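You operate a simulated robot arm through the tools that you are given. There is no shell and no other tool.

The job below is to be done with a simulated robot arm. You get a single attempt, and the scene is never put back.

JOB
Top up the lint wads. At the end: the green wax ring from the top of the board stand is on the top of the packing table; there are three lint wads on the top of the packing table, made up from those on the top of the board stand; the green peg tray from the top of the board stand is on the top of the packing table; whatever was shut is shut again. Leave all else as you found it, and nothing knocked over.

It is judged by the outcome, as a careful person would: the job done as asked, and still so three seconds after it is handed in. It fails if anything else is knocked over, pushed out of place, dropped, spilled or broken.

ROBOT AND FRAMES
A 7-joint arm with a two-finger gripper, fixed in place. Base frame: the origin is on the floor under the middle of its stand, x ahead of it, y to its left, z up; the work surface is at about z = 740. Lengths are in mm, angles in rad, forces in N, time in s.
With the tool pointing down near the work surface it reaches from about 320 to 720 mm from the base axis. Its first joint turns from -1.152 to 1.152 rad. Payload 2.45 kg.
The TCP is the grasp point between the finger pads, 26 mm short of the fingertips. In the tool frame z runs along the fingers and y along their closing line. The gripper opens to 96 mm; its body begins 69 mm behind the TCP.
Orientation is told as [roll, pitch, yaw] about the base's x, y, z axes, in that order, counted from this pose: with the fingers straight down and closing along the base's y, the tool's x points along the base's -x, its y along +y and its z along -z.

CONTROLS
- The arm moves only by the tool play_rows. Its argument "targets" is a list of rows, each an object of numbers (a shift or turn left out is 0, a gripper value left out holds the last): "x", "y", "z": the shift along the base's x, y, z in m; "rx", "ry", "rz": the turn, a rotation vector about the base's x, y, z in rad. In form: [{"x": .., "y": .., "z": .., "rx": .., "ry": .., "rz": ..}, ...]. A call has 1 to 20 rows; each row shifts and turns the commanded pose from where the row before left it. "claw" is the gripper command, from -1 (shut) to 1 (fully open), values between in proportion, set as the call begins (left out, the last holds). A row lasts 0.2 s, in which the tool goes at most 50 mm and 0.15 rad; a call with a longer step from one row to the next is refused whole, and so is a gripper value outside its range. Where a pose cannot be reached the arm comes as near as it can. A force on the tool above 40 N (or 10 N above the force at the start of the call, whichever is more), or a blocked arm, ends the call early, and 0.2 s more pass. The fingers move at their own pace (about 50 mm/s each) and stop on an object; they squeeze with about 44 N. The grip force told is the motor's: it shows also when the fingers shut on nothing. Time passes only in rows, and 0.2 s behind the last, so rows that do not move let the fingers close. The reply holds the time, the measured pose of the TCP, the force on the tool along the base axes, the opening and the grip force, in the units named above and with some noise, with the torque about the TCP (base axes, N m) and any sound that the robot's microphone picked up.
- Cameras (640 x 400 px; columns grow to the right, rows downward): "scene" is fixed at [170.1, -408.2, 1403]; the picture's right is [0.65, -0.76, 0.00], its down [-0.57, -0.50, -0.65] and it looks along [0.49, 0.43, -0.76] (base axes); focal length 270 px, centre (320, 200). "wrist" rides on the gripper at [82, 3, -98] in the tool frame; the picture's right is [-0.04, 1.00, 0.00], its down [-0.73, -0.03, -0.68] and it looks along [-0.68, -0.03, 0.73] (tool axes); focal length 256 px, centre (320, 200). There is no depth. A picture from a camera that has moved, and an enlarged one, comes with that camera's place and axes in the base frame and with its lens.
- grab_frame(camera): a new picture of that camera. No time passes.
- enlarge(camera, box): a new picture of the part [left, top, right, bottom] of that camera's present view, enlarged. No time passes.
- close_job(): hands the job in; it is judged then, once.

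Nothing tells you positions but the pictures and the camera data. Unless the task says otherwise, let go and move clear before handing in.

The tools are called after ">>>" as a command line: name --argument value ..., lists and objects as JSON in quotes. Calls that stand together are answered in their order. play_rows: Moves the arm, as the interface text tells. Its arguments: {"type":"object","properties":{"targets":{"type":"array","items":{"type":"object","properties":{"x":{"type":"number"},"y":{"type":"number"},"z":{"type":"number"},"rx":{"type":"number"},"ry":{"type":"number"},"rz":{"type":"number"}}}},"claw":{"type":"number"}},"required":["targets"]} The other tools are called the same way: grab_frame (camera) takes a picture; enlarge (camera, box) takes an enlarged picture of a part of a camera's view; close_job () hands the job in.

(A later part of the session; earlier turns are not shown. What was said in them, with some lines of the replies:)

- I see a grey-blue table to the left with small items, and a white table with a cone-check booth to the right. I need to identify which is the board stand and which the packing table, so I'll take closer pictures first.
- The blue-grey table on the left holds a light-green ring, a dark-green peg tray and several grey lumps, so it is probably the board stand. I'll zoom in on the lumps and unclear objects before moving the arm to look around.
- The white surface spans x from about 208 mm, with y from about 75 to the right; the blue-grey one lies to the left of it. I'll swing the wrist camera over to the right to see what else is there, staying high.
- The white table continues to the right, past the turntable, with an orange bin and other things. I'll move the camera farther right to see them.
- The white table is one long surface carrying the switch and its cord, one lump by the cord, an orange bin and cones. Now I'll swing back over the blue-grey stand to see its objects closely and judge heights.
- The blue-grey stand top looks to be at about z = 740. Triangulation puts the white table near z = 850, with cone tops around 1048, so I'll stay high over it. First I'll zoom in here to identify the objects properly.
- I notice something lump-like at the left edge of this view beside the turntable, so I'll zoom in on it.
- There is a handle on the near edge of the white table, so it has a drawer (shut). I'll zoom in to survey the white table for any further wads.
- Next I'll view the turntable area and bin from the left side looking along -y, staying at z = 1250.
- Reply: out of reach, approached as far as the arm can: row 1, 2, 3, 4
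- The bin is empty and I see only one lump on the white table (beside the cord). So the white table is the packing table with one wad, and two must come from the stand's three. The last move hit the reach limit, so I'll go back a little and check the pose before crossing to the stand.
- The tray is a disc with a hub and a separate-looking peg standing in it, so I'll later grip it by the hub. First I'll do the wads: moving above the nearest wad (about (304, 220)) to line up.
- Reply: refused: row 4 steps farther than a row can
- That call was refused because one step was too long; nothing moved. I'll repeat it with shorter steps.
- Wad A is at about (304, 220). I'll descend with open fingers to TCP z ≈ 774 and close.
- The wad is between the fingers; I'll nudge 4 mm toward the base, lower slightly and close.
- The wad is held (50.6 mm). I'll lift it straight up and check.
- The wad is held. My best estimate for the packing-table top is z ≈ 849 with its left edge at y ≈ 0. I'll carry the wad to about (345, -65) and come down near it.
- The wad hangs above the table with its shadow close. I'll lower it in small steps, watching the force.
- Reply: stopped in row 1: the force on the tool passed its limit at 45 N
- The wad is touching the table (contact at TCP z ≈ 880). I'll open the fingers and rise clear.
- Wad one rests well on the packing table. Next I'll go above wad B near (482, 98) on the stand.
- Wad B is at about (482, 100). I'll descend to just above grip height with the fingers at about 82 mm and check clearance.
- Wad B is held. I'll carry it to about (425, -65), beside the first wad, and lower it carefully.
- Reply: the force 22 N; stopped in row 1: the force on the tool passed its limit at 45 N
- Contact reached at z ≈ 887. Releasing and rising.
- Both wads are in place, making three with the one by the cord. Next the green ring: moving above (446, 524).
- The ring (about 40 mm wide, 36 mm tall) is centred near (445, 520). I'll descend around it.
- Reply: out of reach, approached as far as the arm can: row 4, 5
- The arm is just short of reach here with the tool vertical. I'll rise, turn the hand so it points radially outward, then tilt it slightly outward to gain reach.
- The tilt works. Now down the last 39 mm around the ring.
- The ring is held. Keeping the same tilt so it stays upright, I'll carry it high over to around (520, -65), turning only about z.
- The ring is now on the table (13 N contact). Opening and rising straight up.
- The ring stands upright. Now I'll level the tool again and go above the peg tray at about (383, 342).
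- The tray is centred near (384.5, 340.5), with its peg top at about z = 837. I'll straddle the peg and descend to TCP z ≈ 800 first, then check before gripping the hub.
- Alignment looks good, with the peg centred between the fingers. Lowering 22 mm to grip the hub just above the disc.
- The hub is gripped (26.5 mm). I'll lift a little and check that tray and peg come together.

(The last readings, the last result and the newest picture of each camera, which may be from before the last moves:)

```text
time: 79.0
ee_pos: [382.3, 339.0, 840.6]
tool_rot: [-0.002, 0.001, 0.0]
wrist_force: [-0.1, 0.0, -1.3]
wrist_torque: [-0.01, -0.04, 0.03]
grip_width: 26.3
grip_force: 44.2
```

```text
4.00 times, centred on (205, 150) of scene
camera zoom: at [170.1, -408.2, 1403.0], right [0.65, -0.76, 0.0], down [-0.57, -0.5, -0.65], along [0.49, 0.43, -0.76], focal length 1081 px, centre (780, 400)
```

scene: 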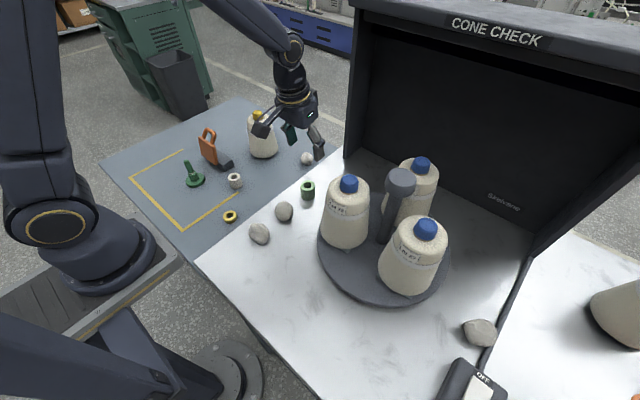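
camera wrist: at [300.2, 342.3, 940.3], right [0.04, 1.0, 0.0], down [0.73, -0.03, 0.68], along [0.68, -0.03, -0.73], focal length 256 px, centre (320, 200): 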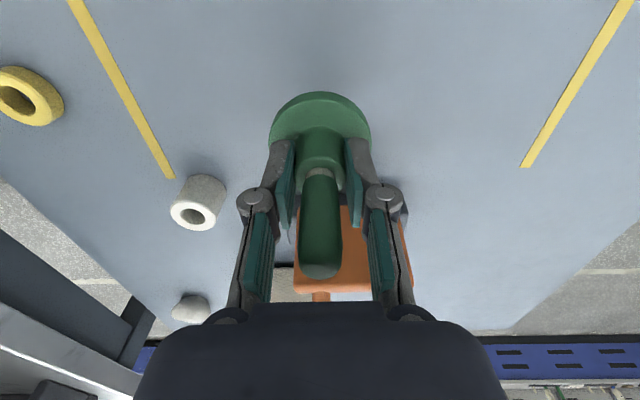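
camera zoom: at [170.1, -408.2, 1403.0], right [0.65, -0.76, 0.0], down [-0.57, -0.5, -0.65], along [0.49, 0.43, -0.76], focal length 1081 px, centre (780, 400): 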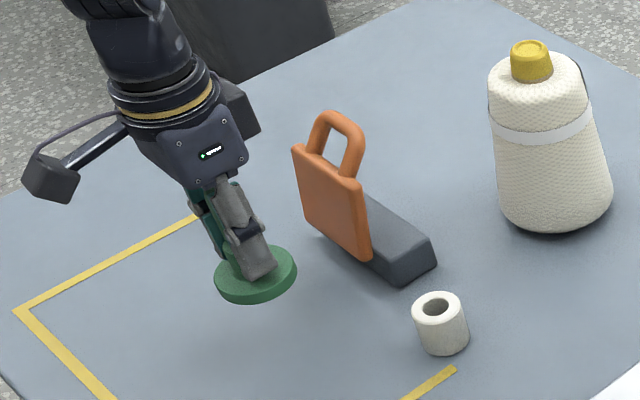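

Tray and peg lift together. I'll carry it up and over to about (320, -185), clear of the turntable and wads.

>>> play_rows --targets '[{"z": 0.03}, {"z": 0.04}, {"z": 0.04}, {"z": 0.04}, {"z": 0.01, "y": -0.02}, {"y": -0.035}, {"y": -0.04}, {"y": -0.04}, {"y": -0.04}, {"y": -0.04}, {"y": -0.04}, {"y": -0.04}, {"y": -0.04}, {"y": -0.04, "x": -0.01}, {"y": -0.04, "x": -0.01}, {"y": -0.04, "x": -0.01}, {"y": -0.04, "x": -0.01}, {"y": -0.03, "x": -0.012}, {"x": -0.01}, {}]'

>>> grab_frame --camera "wrist"

>>> grab_frame --camera "scene"

```text
time: 83.2
ee_pos: [321.0, -190.8, 1000.0]
tool_rot: [-0.003, 0.0, -0.001]
wrist_force: [0.9, 0.2, -0.5]
wrist_torque: [-0.02, -0.02, 0.01]
grip_width: 26.3
grip_force: 43.9
```

```text
taken
camera wrist: at [239.3, -187.0, 1098.5], right [0.04, 1.0, 0.0], down [0.73, -0.03, 0.68], along [0.68, -0.03, -0.73], focal length 256 px, centre (320, 200)
```

wrist: 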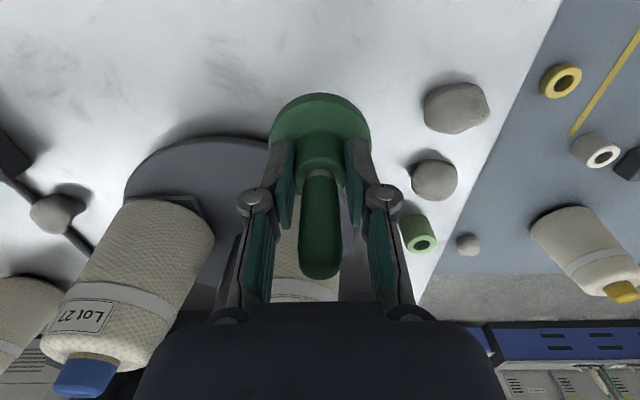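

```text
taken
```

scene: 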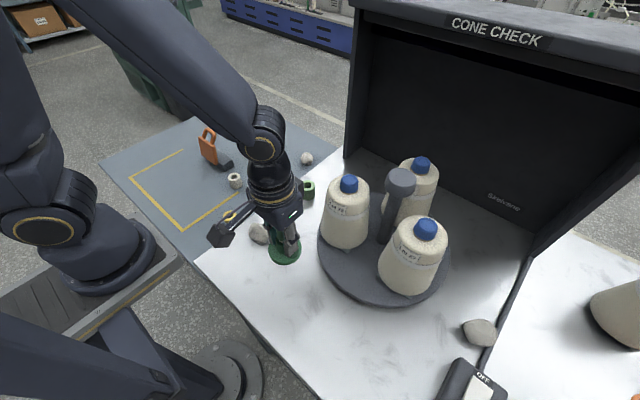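

>>> play_rows --targets '[{"z": -0.03}, {"z": -0.035}, {"z": -0.02}, {"z": -0.01}, {}]'

>>> grab_frame --camera "wrist"

>>> enlarge --camera "scene" --box '[220, 170, 360, 290]'

```text
time: 84.3
ee_pos: [321.3, -185.1, 902.9]
tool_rot: [0.0, 0.002, 0.0]
wrist_force: [0.2, -0.5, 0.6]
wrist_torque: [0.0, -0.01, -0.01]
grip_width: 26.7
grip_force: 43.5
```

```text
taken
camera wrist: at [240.2, -182.9, 1002.5], right [0.04, 1.0, 0.0], down [0.73, -0.03, 0.68], along [0.68, -0.03, -0.73], focal length 256 px, centre (320, 200)
```

wrist: 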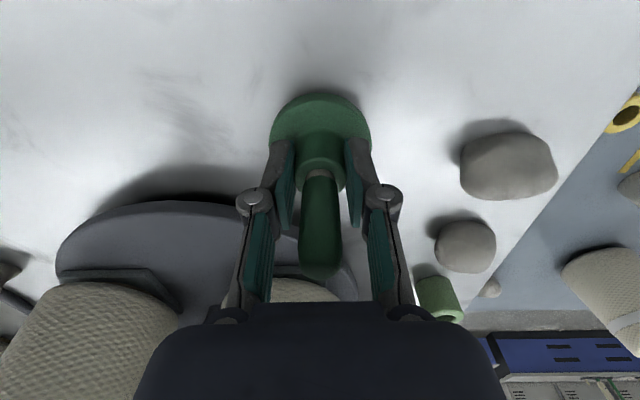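

```text
3.33 times, centred on (290, 230) of scene
camera zoom: at [170.1, -408.2, 1403.0], right [0.65, -0.76, 0.0], down [-0.57, -0.5, -0.65], along [0.49, 0.43, -0.76], focal length 901 px, centre (420, 100)
```

zoom: 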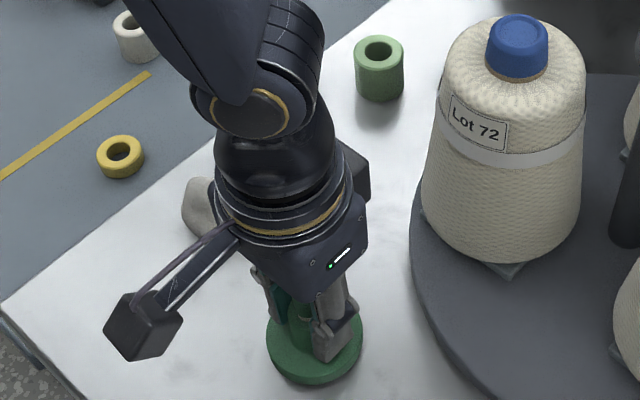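

>>> play_rows --targets '[{"z": -0.004}, {}]'

>>> play_rows --targets '[{"z": -0.002}, {}]'

>>> play_rows --targets '[{"z": -0.0015}, {}]'

>>> play_rows --targets '[{"z": -0.001}, {}]'

```text
time: 85.0
ee_pos: [321.7, -184.5, 900.5]
tool_rot: [-0.001, 0.0, -0.001]
wrist_force: [0.5, 0.6, -1.4]
wrist_torque: [0.0, 0.04, 0.0]
grip_width: 26.4
grip_force: 44.3
```

```text
time: 85.5
ee_pos: [323.0, -187.4, 898.4]
tool_rot: [-0.002, -0.001, -0.002]
wrist_force: [-0.4, 0.3, -0.3]
wrist_torque: [0.01, -0.01, 0.01]
grip_width: 26.5
grip_force: 44.1
```

```text
time: 86.2
ee_pos: [322.1, -185.8, 896.7]
tool_rot: [-0.001, -0.001, -0.001]
wrist_force: [-0.7, -0.1, 0.0]
wrist_torque: [-0.04, 0.03, -0.01]
grip_width: 26.8
grip_force: 44.1
```

```text
time: 86.8
ee_pos: [321.3, -185.1, 895.6]
tool_rot: [-0.002, 0.001, -0.001]
wrist_force: [0.2, 0.0, -1.4]
wrist_torque: [0.03, 0.02, 0.0]
grip_width: 26.3
grip_force: 44.2
```

>>> play_rows --targets '[{"z": -0.001}, {}]'

>>> play_rows --targets '[{"z": -0.001}, {}]'

```text
time: 87.3
ee_pos: [320.7, -186.9, 896.2]
tool_rot: [-0.001, 0.0, 0.0]
wrist_force: [-2.7, 1.8, 33.5]
wrist_torque: [0.16, 0.06, 0.01]
grip_width: 26.6
grip_force: 44.2
```

```text
time: 88.0
ee_pos: [321.3, -186.1, 893.4]
tool_rot: [-0.003, 0.0, 0.0]
wrist_force: [-1.8, 4.2, 39.6]
wrist_torque: [0.15, 0.0, 0.01]
grip_width: 26.3
grip_force: 44.2
```

The tray is firmly on the table. I'll ease off 1 mm, open, and rise straight up past the peg.

>>> play_rows --targets '[{"z": 0.001}, {}]'

>>> play_rows --targets '[{}, {}, {}, {}]' --claw 0.4

>>> grab_frame --camera "wrist"

```text
time: 88.5
ee_pos: [321.4, -186.8, 895.0]
tool_rot: [0.0, 0.002, -0.001]
wrist_force: [0.0, 1.2, -0.2]
wrist_torque: [-0.03, -0.03, -0.03]
grip_width: 26.5
grip_force: 44.0
```

```text
time: 89.5
ee_pos: [321.4, -186.4, 894.5]
tool_rot: [-0.003, 0.0, -0.001]
wrist_force: [0.9, 0.8, -0.1]
wrist_torque: [0.0, 0.01, -0.01]
grip_width: 67.3
grip_force: 0.0
```

```text
taken
camera wrist: at [240.2, -183.5, 994.1], right [0.04, 1.0, 0.0], down [0.73, -0.03, 0.68], along [0.68, -0.03, -0.73], focal length 256 px, centre (320, 200)
```

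wrist: 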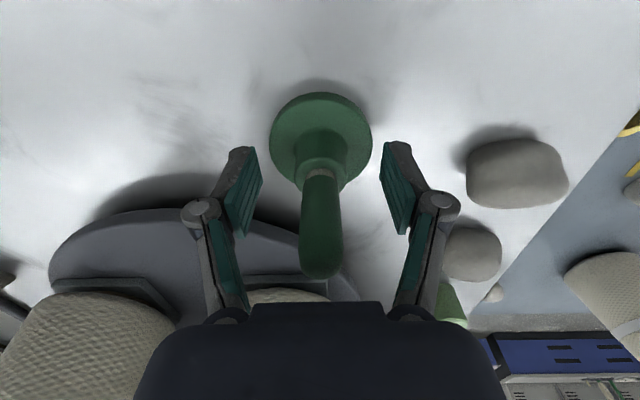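

>>> play_rows --targets '[{"z": 0.01}, {"z": 0.02}, {"z": 0.04}, {"z": 0.04}, {"z": 0.04}, {"z": 0.04}, {}]'

>>> grab_frame --camera "wrist"

>>> grab_frame --camera "scene"

```text
time: 91.2
ee_pos: [322.1, -186.8, 1089.0]
tool_rot: [-0.002, 0.0, -0.001]
wrist_force: [-0.3, 0.2, 0.0]
wrist_torque: [0.01, 0.03, 0.02]
grip_width: 67.1
grip_force: 0.0
```

```text
taken
camera wrist: at [240.3, -183.1, 1187.6], right [0.04, 1.0, 0.0], down [0.73, -0.03, 0.68], along [0.68, -0.03, -0.73], focal length 256 px, centre (320, 200)
```

wrist: 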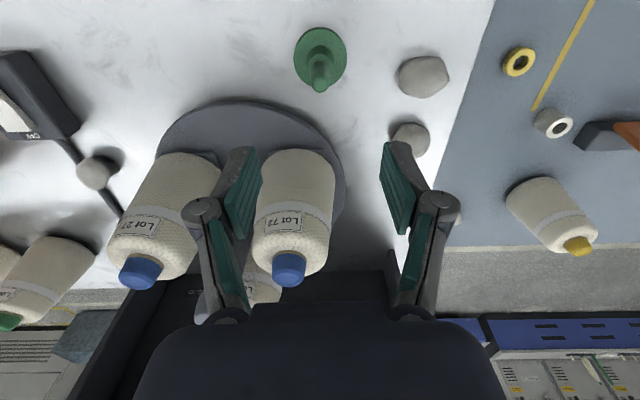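

```text
taken
```

scene: 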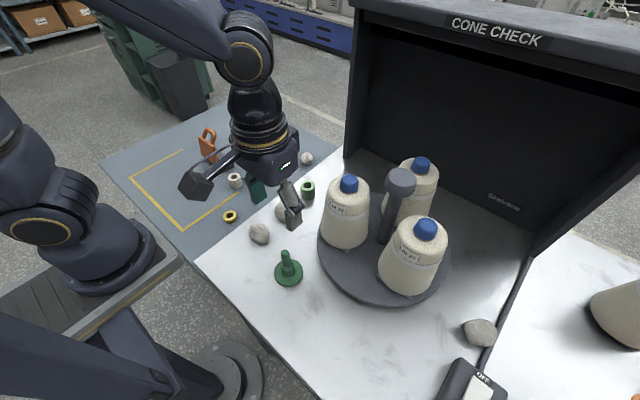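

All four items are on the packing table. I'll move the arm clear toward its starting place and take a final careful look, including at the lump by the cord.

>>> enlarge --camera "wrist" --box '[40, 120, 160, 220]'

>>> play_rows --targets '[{"x": 0.005, "y": 0.04}, {"x": 0.01, "y": 0.045}, {"x": 0.015, "y": 0.045}, {"x": 0.015, "y": 0.045}, {"x": 0.015, "y": 0.04, "z": -0.01}, {"x": 0.015, "y": 0.04, "z": -0.02}, {"x": 0.015, "y": 0.025, "z": -0.02}, {}]' --claw 1

>>> grab_frame --camera "scene"

>>> grab_frame --camera "wrist"

>>> enlarge --camera "scene" --box '[100, 90, 340, 300]'

>>> enlarge --camera "scene" --box '[420, 290, 540, 400]'

```text
4.00 times, centred on (100, 170) of wrist
camera zoom: at [240.3, -183.1, 1187.6], right [0.04, 1.0, 0.0], down [0.73, -0.03, 0.68], along [0.68, -0.03, -0.73], focal length 1024 px, centre (1200, 320)
```

zoom: 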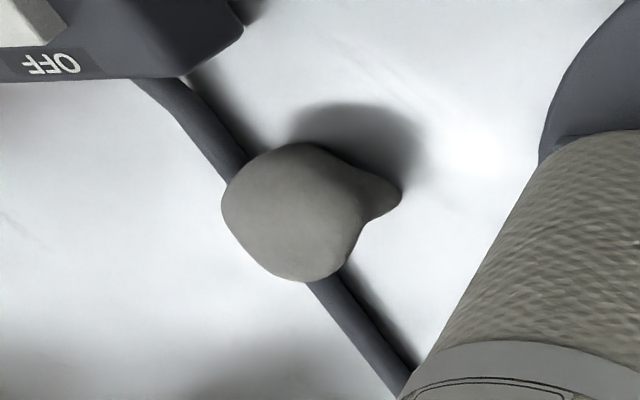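

```text
time: 93.0
ee_pos: [413.5, 94.0, 1039.8]
tool_rot: [-0.003, -0.001, -0.001]
wrist_force: [-0.6, 0.0, -0.3]
wrist_torque: [-0.02, -0.01, -0.01]
grip_width: 95.8
grip_force: 0.0
```

```text
taken
```

scene: 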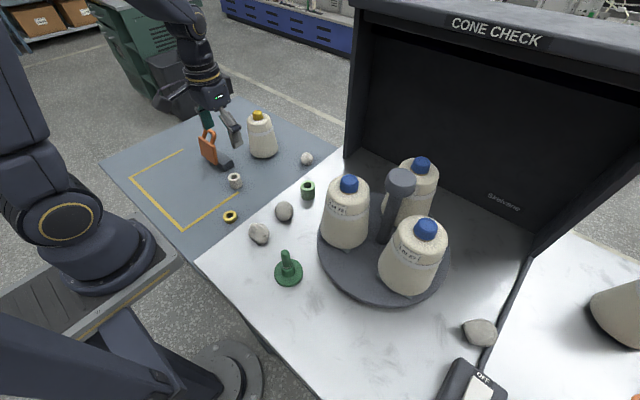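

```text
taken
camera wrist: at [330.8, 97.6, 1137.6], right [0.04, 1.0, 0.0], down [0.73, -0.03, 0.68], along [0.68, -0.03, -0.73], focal length 256 px, centre (320, 200)
```

wrist: 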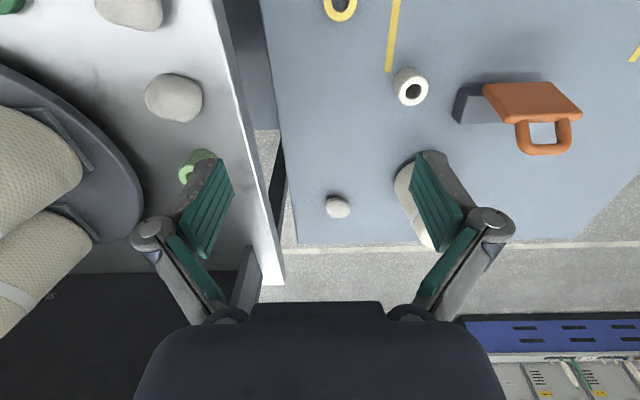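

```text
1.90 times, centred on (220, 195) of scene
camera zoom: at [170.2, -408.2, 1403.0], right [0.65, -0.76, 0.0], down [-0.57, -0.5, -0.65], along [0.49, 0.43, -0.76], focal length 515 px, centre (510, 210)
```

zoom: 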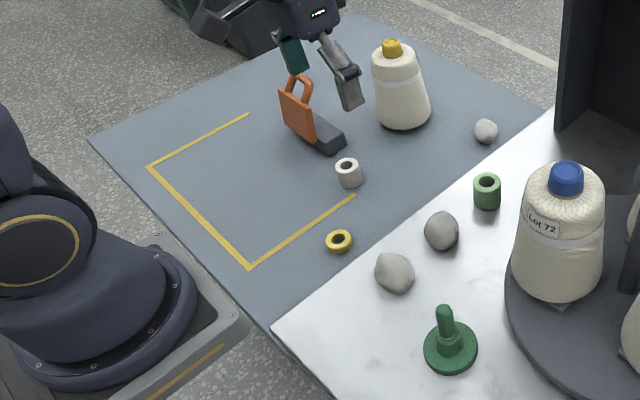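

```text
3.64 times, centred on (480, 345) of scene
camera zoom: at [170.2, -408.2, 1403.0], right [0.65, -0.76, 0.0], down [-0.57, -0.5, -0.65], along [0.49, 0.43, -0.76], focal length 983 px, centre (-262, -327)
```

zoom: 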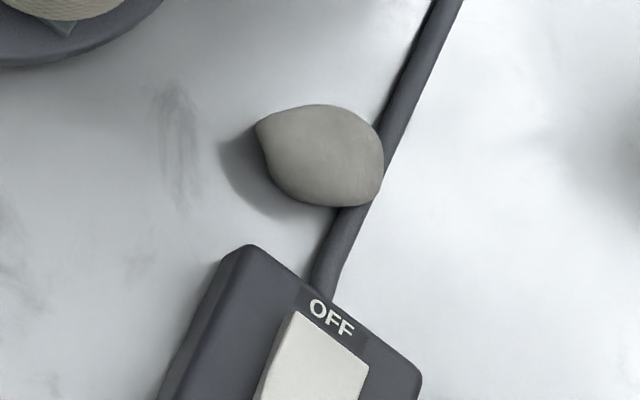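

Everything is placed and upright, and the drawer is untouched. Before handing in, I want to be sure no further lint wad hides behind the orange bin at the far right, so I'll take one more high look there.

>>> play_rows --targets '[{"z": 0.045}, {"z": 0.045}, {"z": 0.045}, {"z": 0.045}, {"y": -0.04, "z": 0.02, "rz": -0.1}, {"y": -0.045, "rz": -0.1}, {"y": -0.045, "rz": -0.1}, {"y": -0.045, "rz": -0.1}, {"y": -0.045, "rz": -0.1}, {"y": -0.045, "rz": -0.1}, {"y": -0.045, "rz": -0.1}, {"y": -0.045, "rz": -0.1}, {"y": -0.045, "x": -0.01, "rz": -0.1}, {"y": -0.045, "x": -0.01, "rz": -0.1}, {"y": -0.04, "x": -0.01, "rz": -0.1}, {"y": -0.03, "x": -0.01, "rz": -0.1}, {}]'

>>> grab_frame --camera "wrist"

```text
time: 96.5
ee_pos: [372.1, -422.3, 1233.4]
tool_rot: [-0.002, 0.003, -1.2]
wrist_force: [-0.4, -0.1, 0.1]
wrist_torque: [0.02, 0.01, -0.01]
grip_width: 96.0
grip_force: 0.1
```

```text
taken
camera wrist: at [346.1, -343.9, 1332.9], right [0.95, 0.32, 0.0], down [0.24, -0.7, 0.68], along [0.22, -0.64, -0.74], focal length 256 px, centre (320, 200)
```

wrist: 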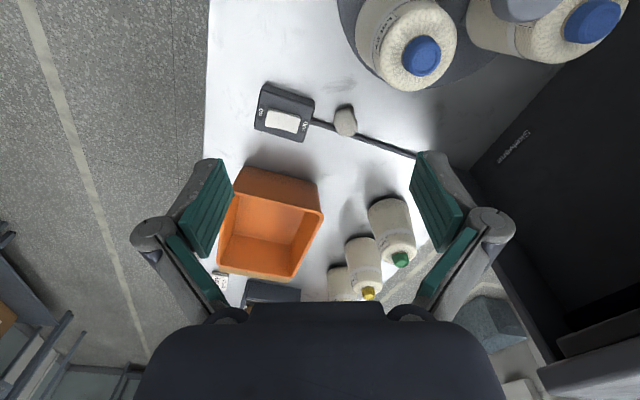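

>>> play_rows --targets '[{"rx": -0.118, "ry": -0.041, "z": 0.01}, {"rx": -0.118, "ry": -0.041, "z": 0.01}, {"rx": -0.118, "ry": -0.041, "z": 0.01}, {"rx": -0.094, "ry": -0.033, "z": 0.01}, {}]'

>>> grab_frame --camera "wrist"

>>> enlarge --camera "wrist" --box '[180, 60, 440, 220]'

```text
time: 97.8
ee_pos: [372.3, -419.8, 1276.0]
tool_rot: [-0.018, -0.476, -1.196]
wrist_force: [0.2, 0.0, 0.1]
wrist_torque: [-0.02, -0.03, 0.02]
grip_width: 96.0
grip_force: 0.1
```

```text
taken
camera wrist: at [333.0, -309.9, 1326.1], right [0.95, 0.32, 0.0], down [0.11, -0.32, 0.94], along [0.31, -0.89, -0.34], focal length 256 px, centre (320, 200)
```

wrist: 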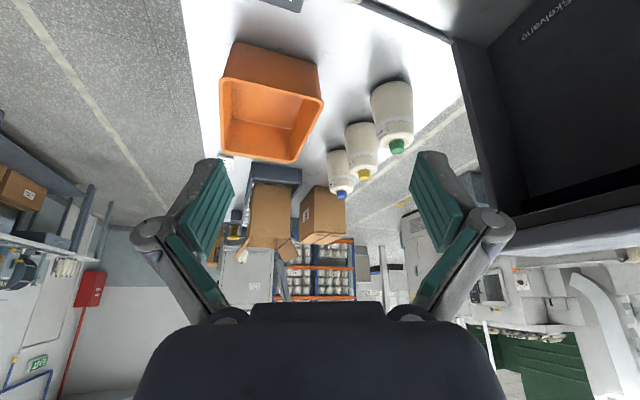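

```text
2.46 times, centred on (310, 140) of wrist
camera zoom: at [333.0, -309.9, 1326.1], right [0.95, 0.32, 0.0], down [0.11, -0.32, 0.94], along [0.31, -0.89, -0.34], focal length 630 px, centre (345, 348)
```

zoom: 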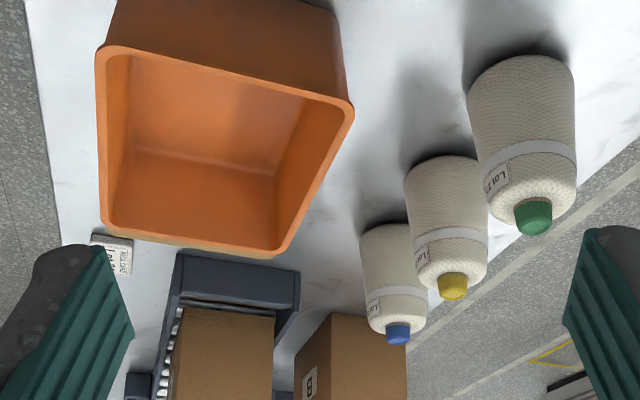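

No other wads are there, only a label, boxes, a roller conveyor and cones. I'll level the tool and bring the arm back to its starting area, then check one last time.

>>> play_rows --targets '[{"rx": 0.118, "ry": 0.041, "z": -0.01}, {"rx": 0.118, "ry": 0.041, "z": -0.01}, {"rx": 0.118, "ry": 0.041, "z": -0.01}, {"rx": 0.094, "ry": 0.033, "z": -0.01}, {"y": 0.03, "x": 0.01, "rz": 0.1}, {"y": 0.04, "x": 0.01, "rz": 0.1}, {"y": 0.045, "x": 0.01, "rz": 0.1}, {"y": 0.045, "x": 0.01, "rz": 0.1}, {"y": 0.045, "rz": 0.1}, {"y": 0.045, "rz": 0.1}, {"y": 0.045, "rz": 0.1}, {"y": 0.045, "rz": 0.1}, {"y": 0.045, "rz": 0.1}, {"y": 0.045, "rz": 0.1}, {"y": 0.045, "rz": 0.1}, {"y": 0.04, "z": -0.02, "rz": 0.1}, {"z": -0.045}, {"z": -0.045}, {"z": -0.045}, {"z": -0.045}]'

>>> grab_frame --camera "scene"

>>> grab_frame --camera "wrist"

```text
time: 102.0
ee_pos: [411.2, 91.3, 1035.4]
tool_rot: [0.0, 0.0, 0.001]
wrist_force: [-0.4, -0.7, 0.5]
wrist_torque: [-0.02, 0.03, 0.0]
grip_width: 95.8
grip_force: 0.0
```

```text
taken
```

scene: 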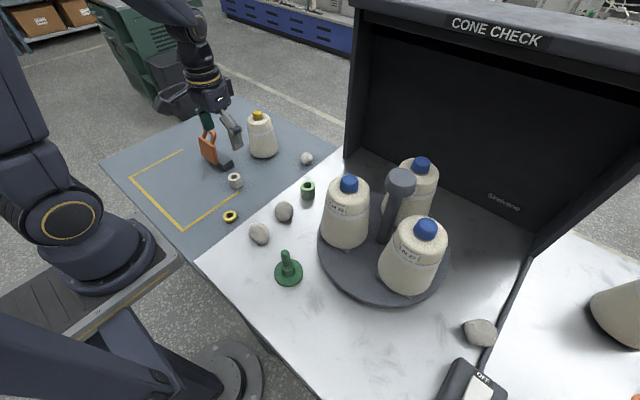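

```text
taken
camera wrist: at [329.2, 95.0, 1134.4], right [0.04, 1.0, 0.0], down [0.73, -0.03, 0.68], along [0.68, -0.03, -0.73], focal length 256 px, centre (320, 200)
```

wrist: 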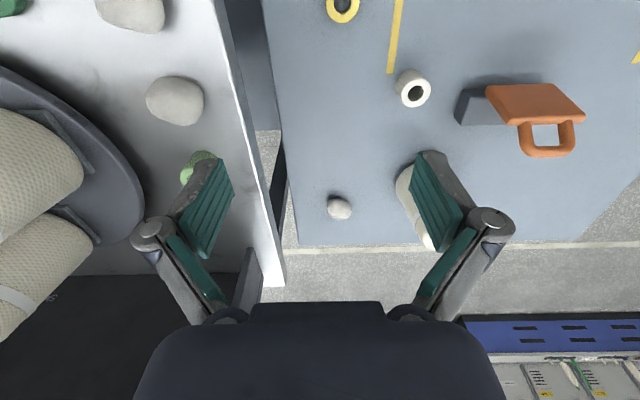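

The green ring, the green peg tray (peg still seated) and two moved wads rest on the packing table. With the wad by the cord that makes three wads, one wad stays on the stand, and nothing else has moved. The arm is clear, so I'm handing the job in.

>>> close_job

```text
The job is handed in.
```

The job is handed in, with everything in place in the last pictures I took. I took the blue-grey surface as the board stand and the white one as the packing table, because neither carries a label I could read.

- **Green wax ring:** it stands upright on the packing table.
- **Green peg tray:** it is on the packing table with its peg still seated. I carried it by the hub so the peg would not pull out.
- **Lint wads:** there are three on the packing table. I moved two from the board stand, and the third was already there beside the switch cord. One wad stays on the stand. I saw no others on the packing table, though a small area behind the orange bin was out of view.
- **Shut things:** the only shut thing I saw was the packing table's drawer. I never opened or touched it.

Nothing else was moved or knocked over in those pictures, and the arm was open and clear, back near its starting position.
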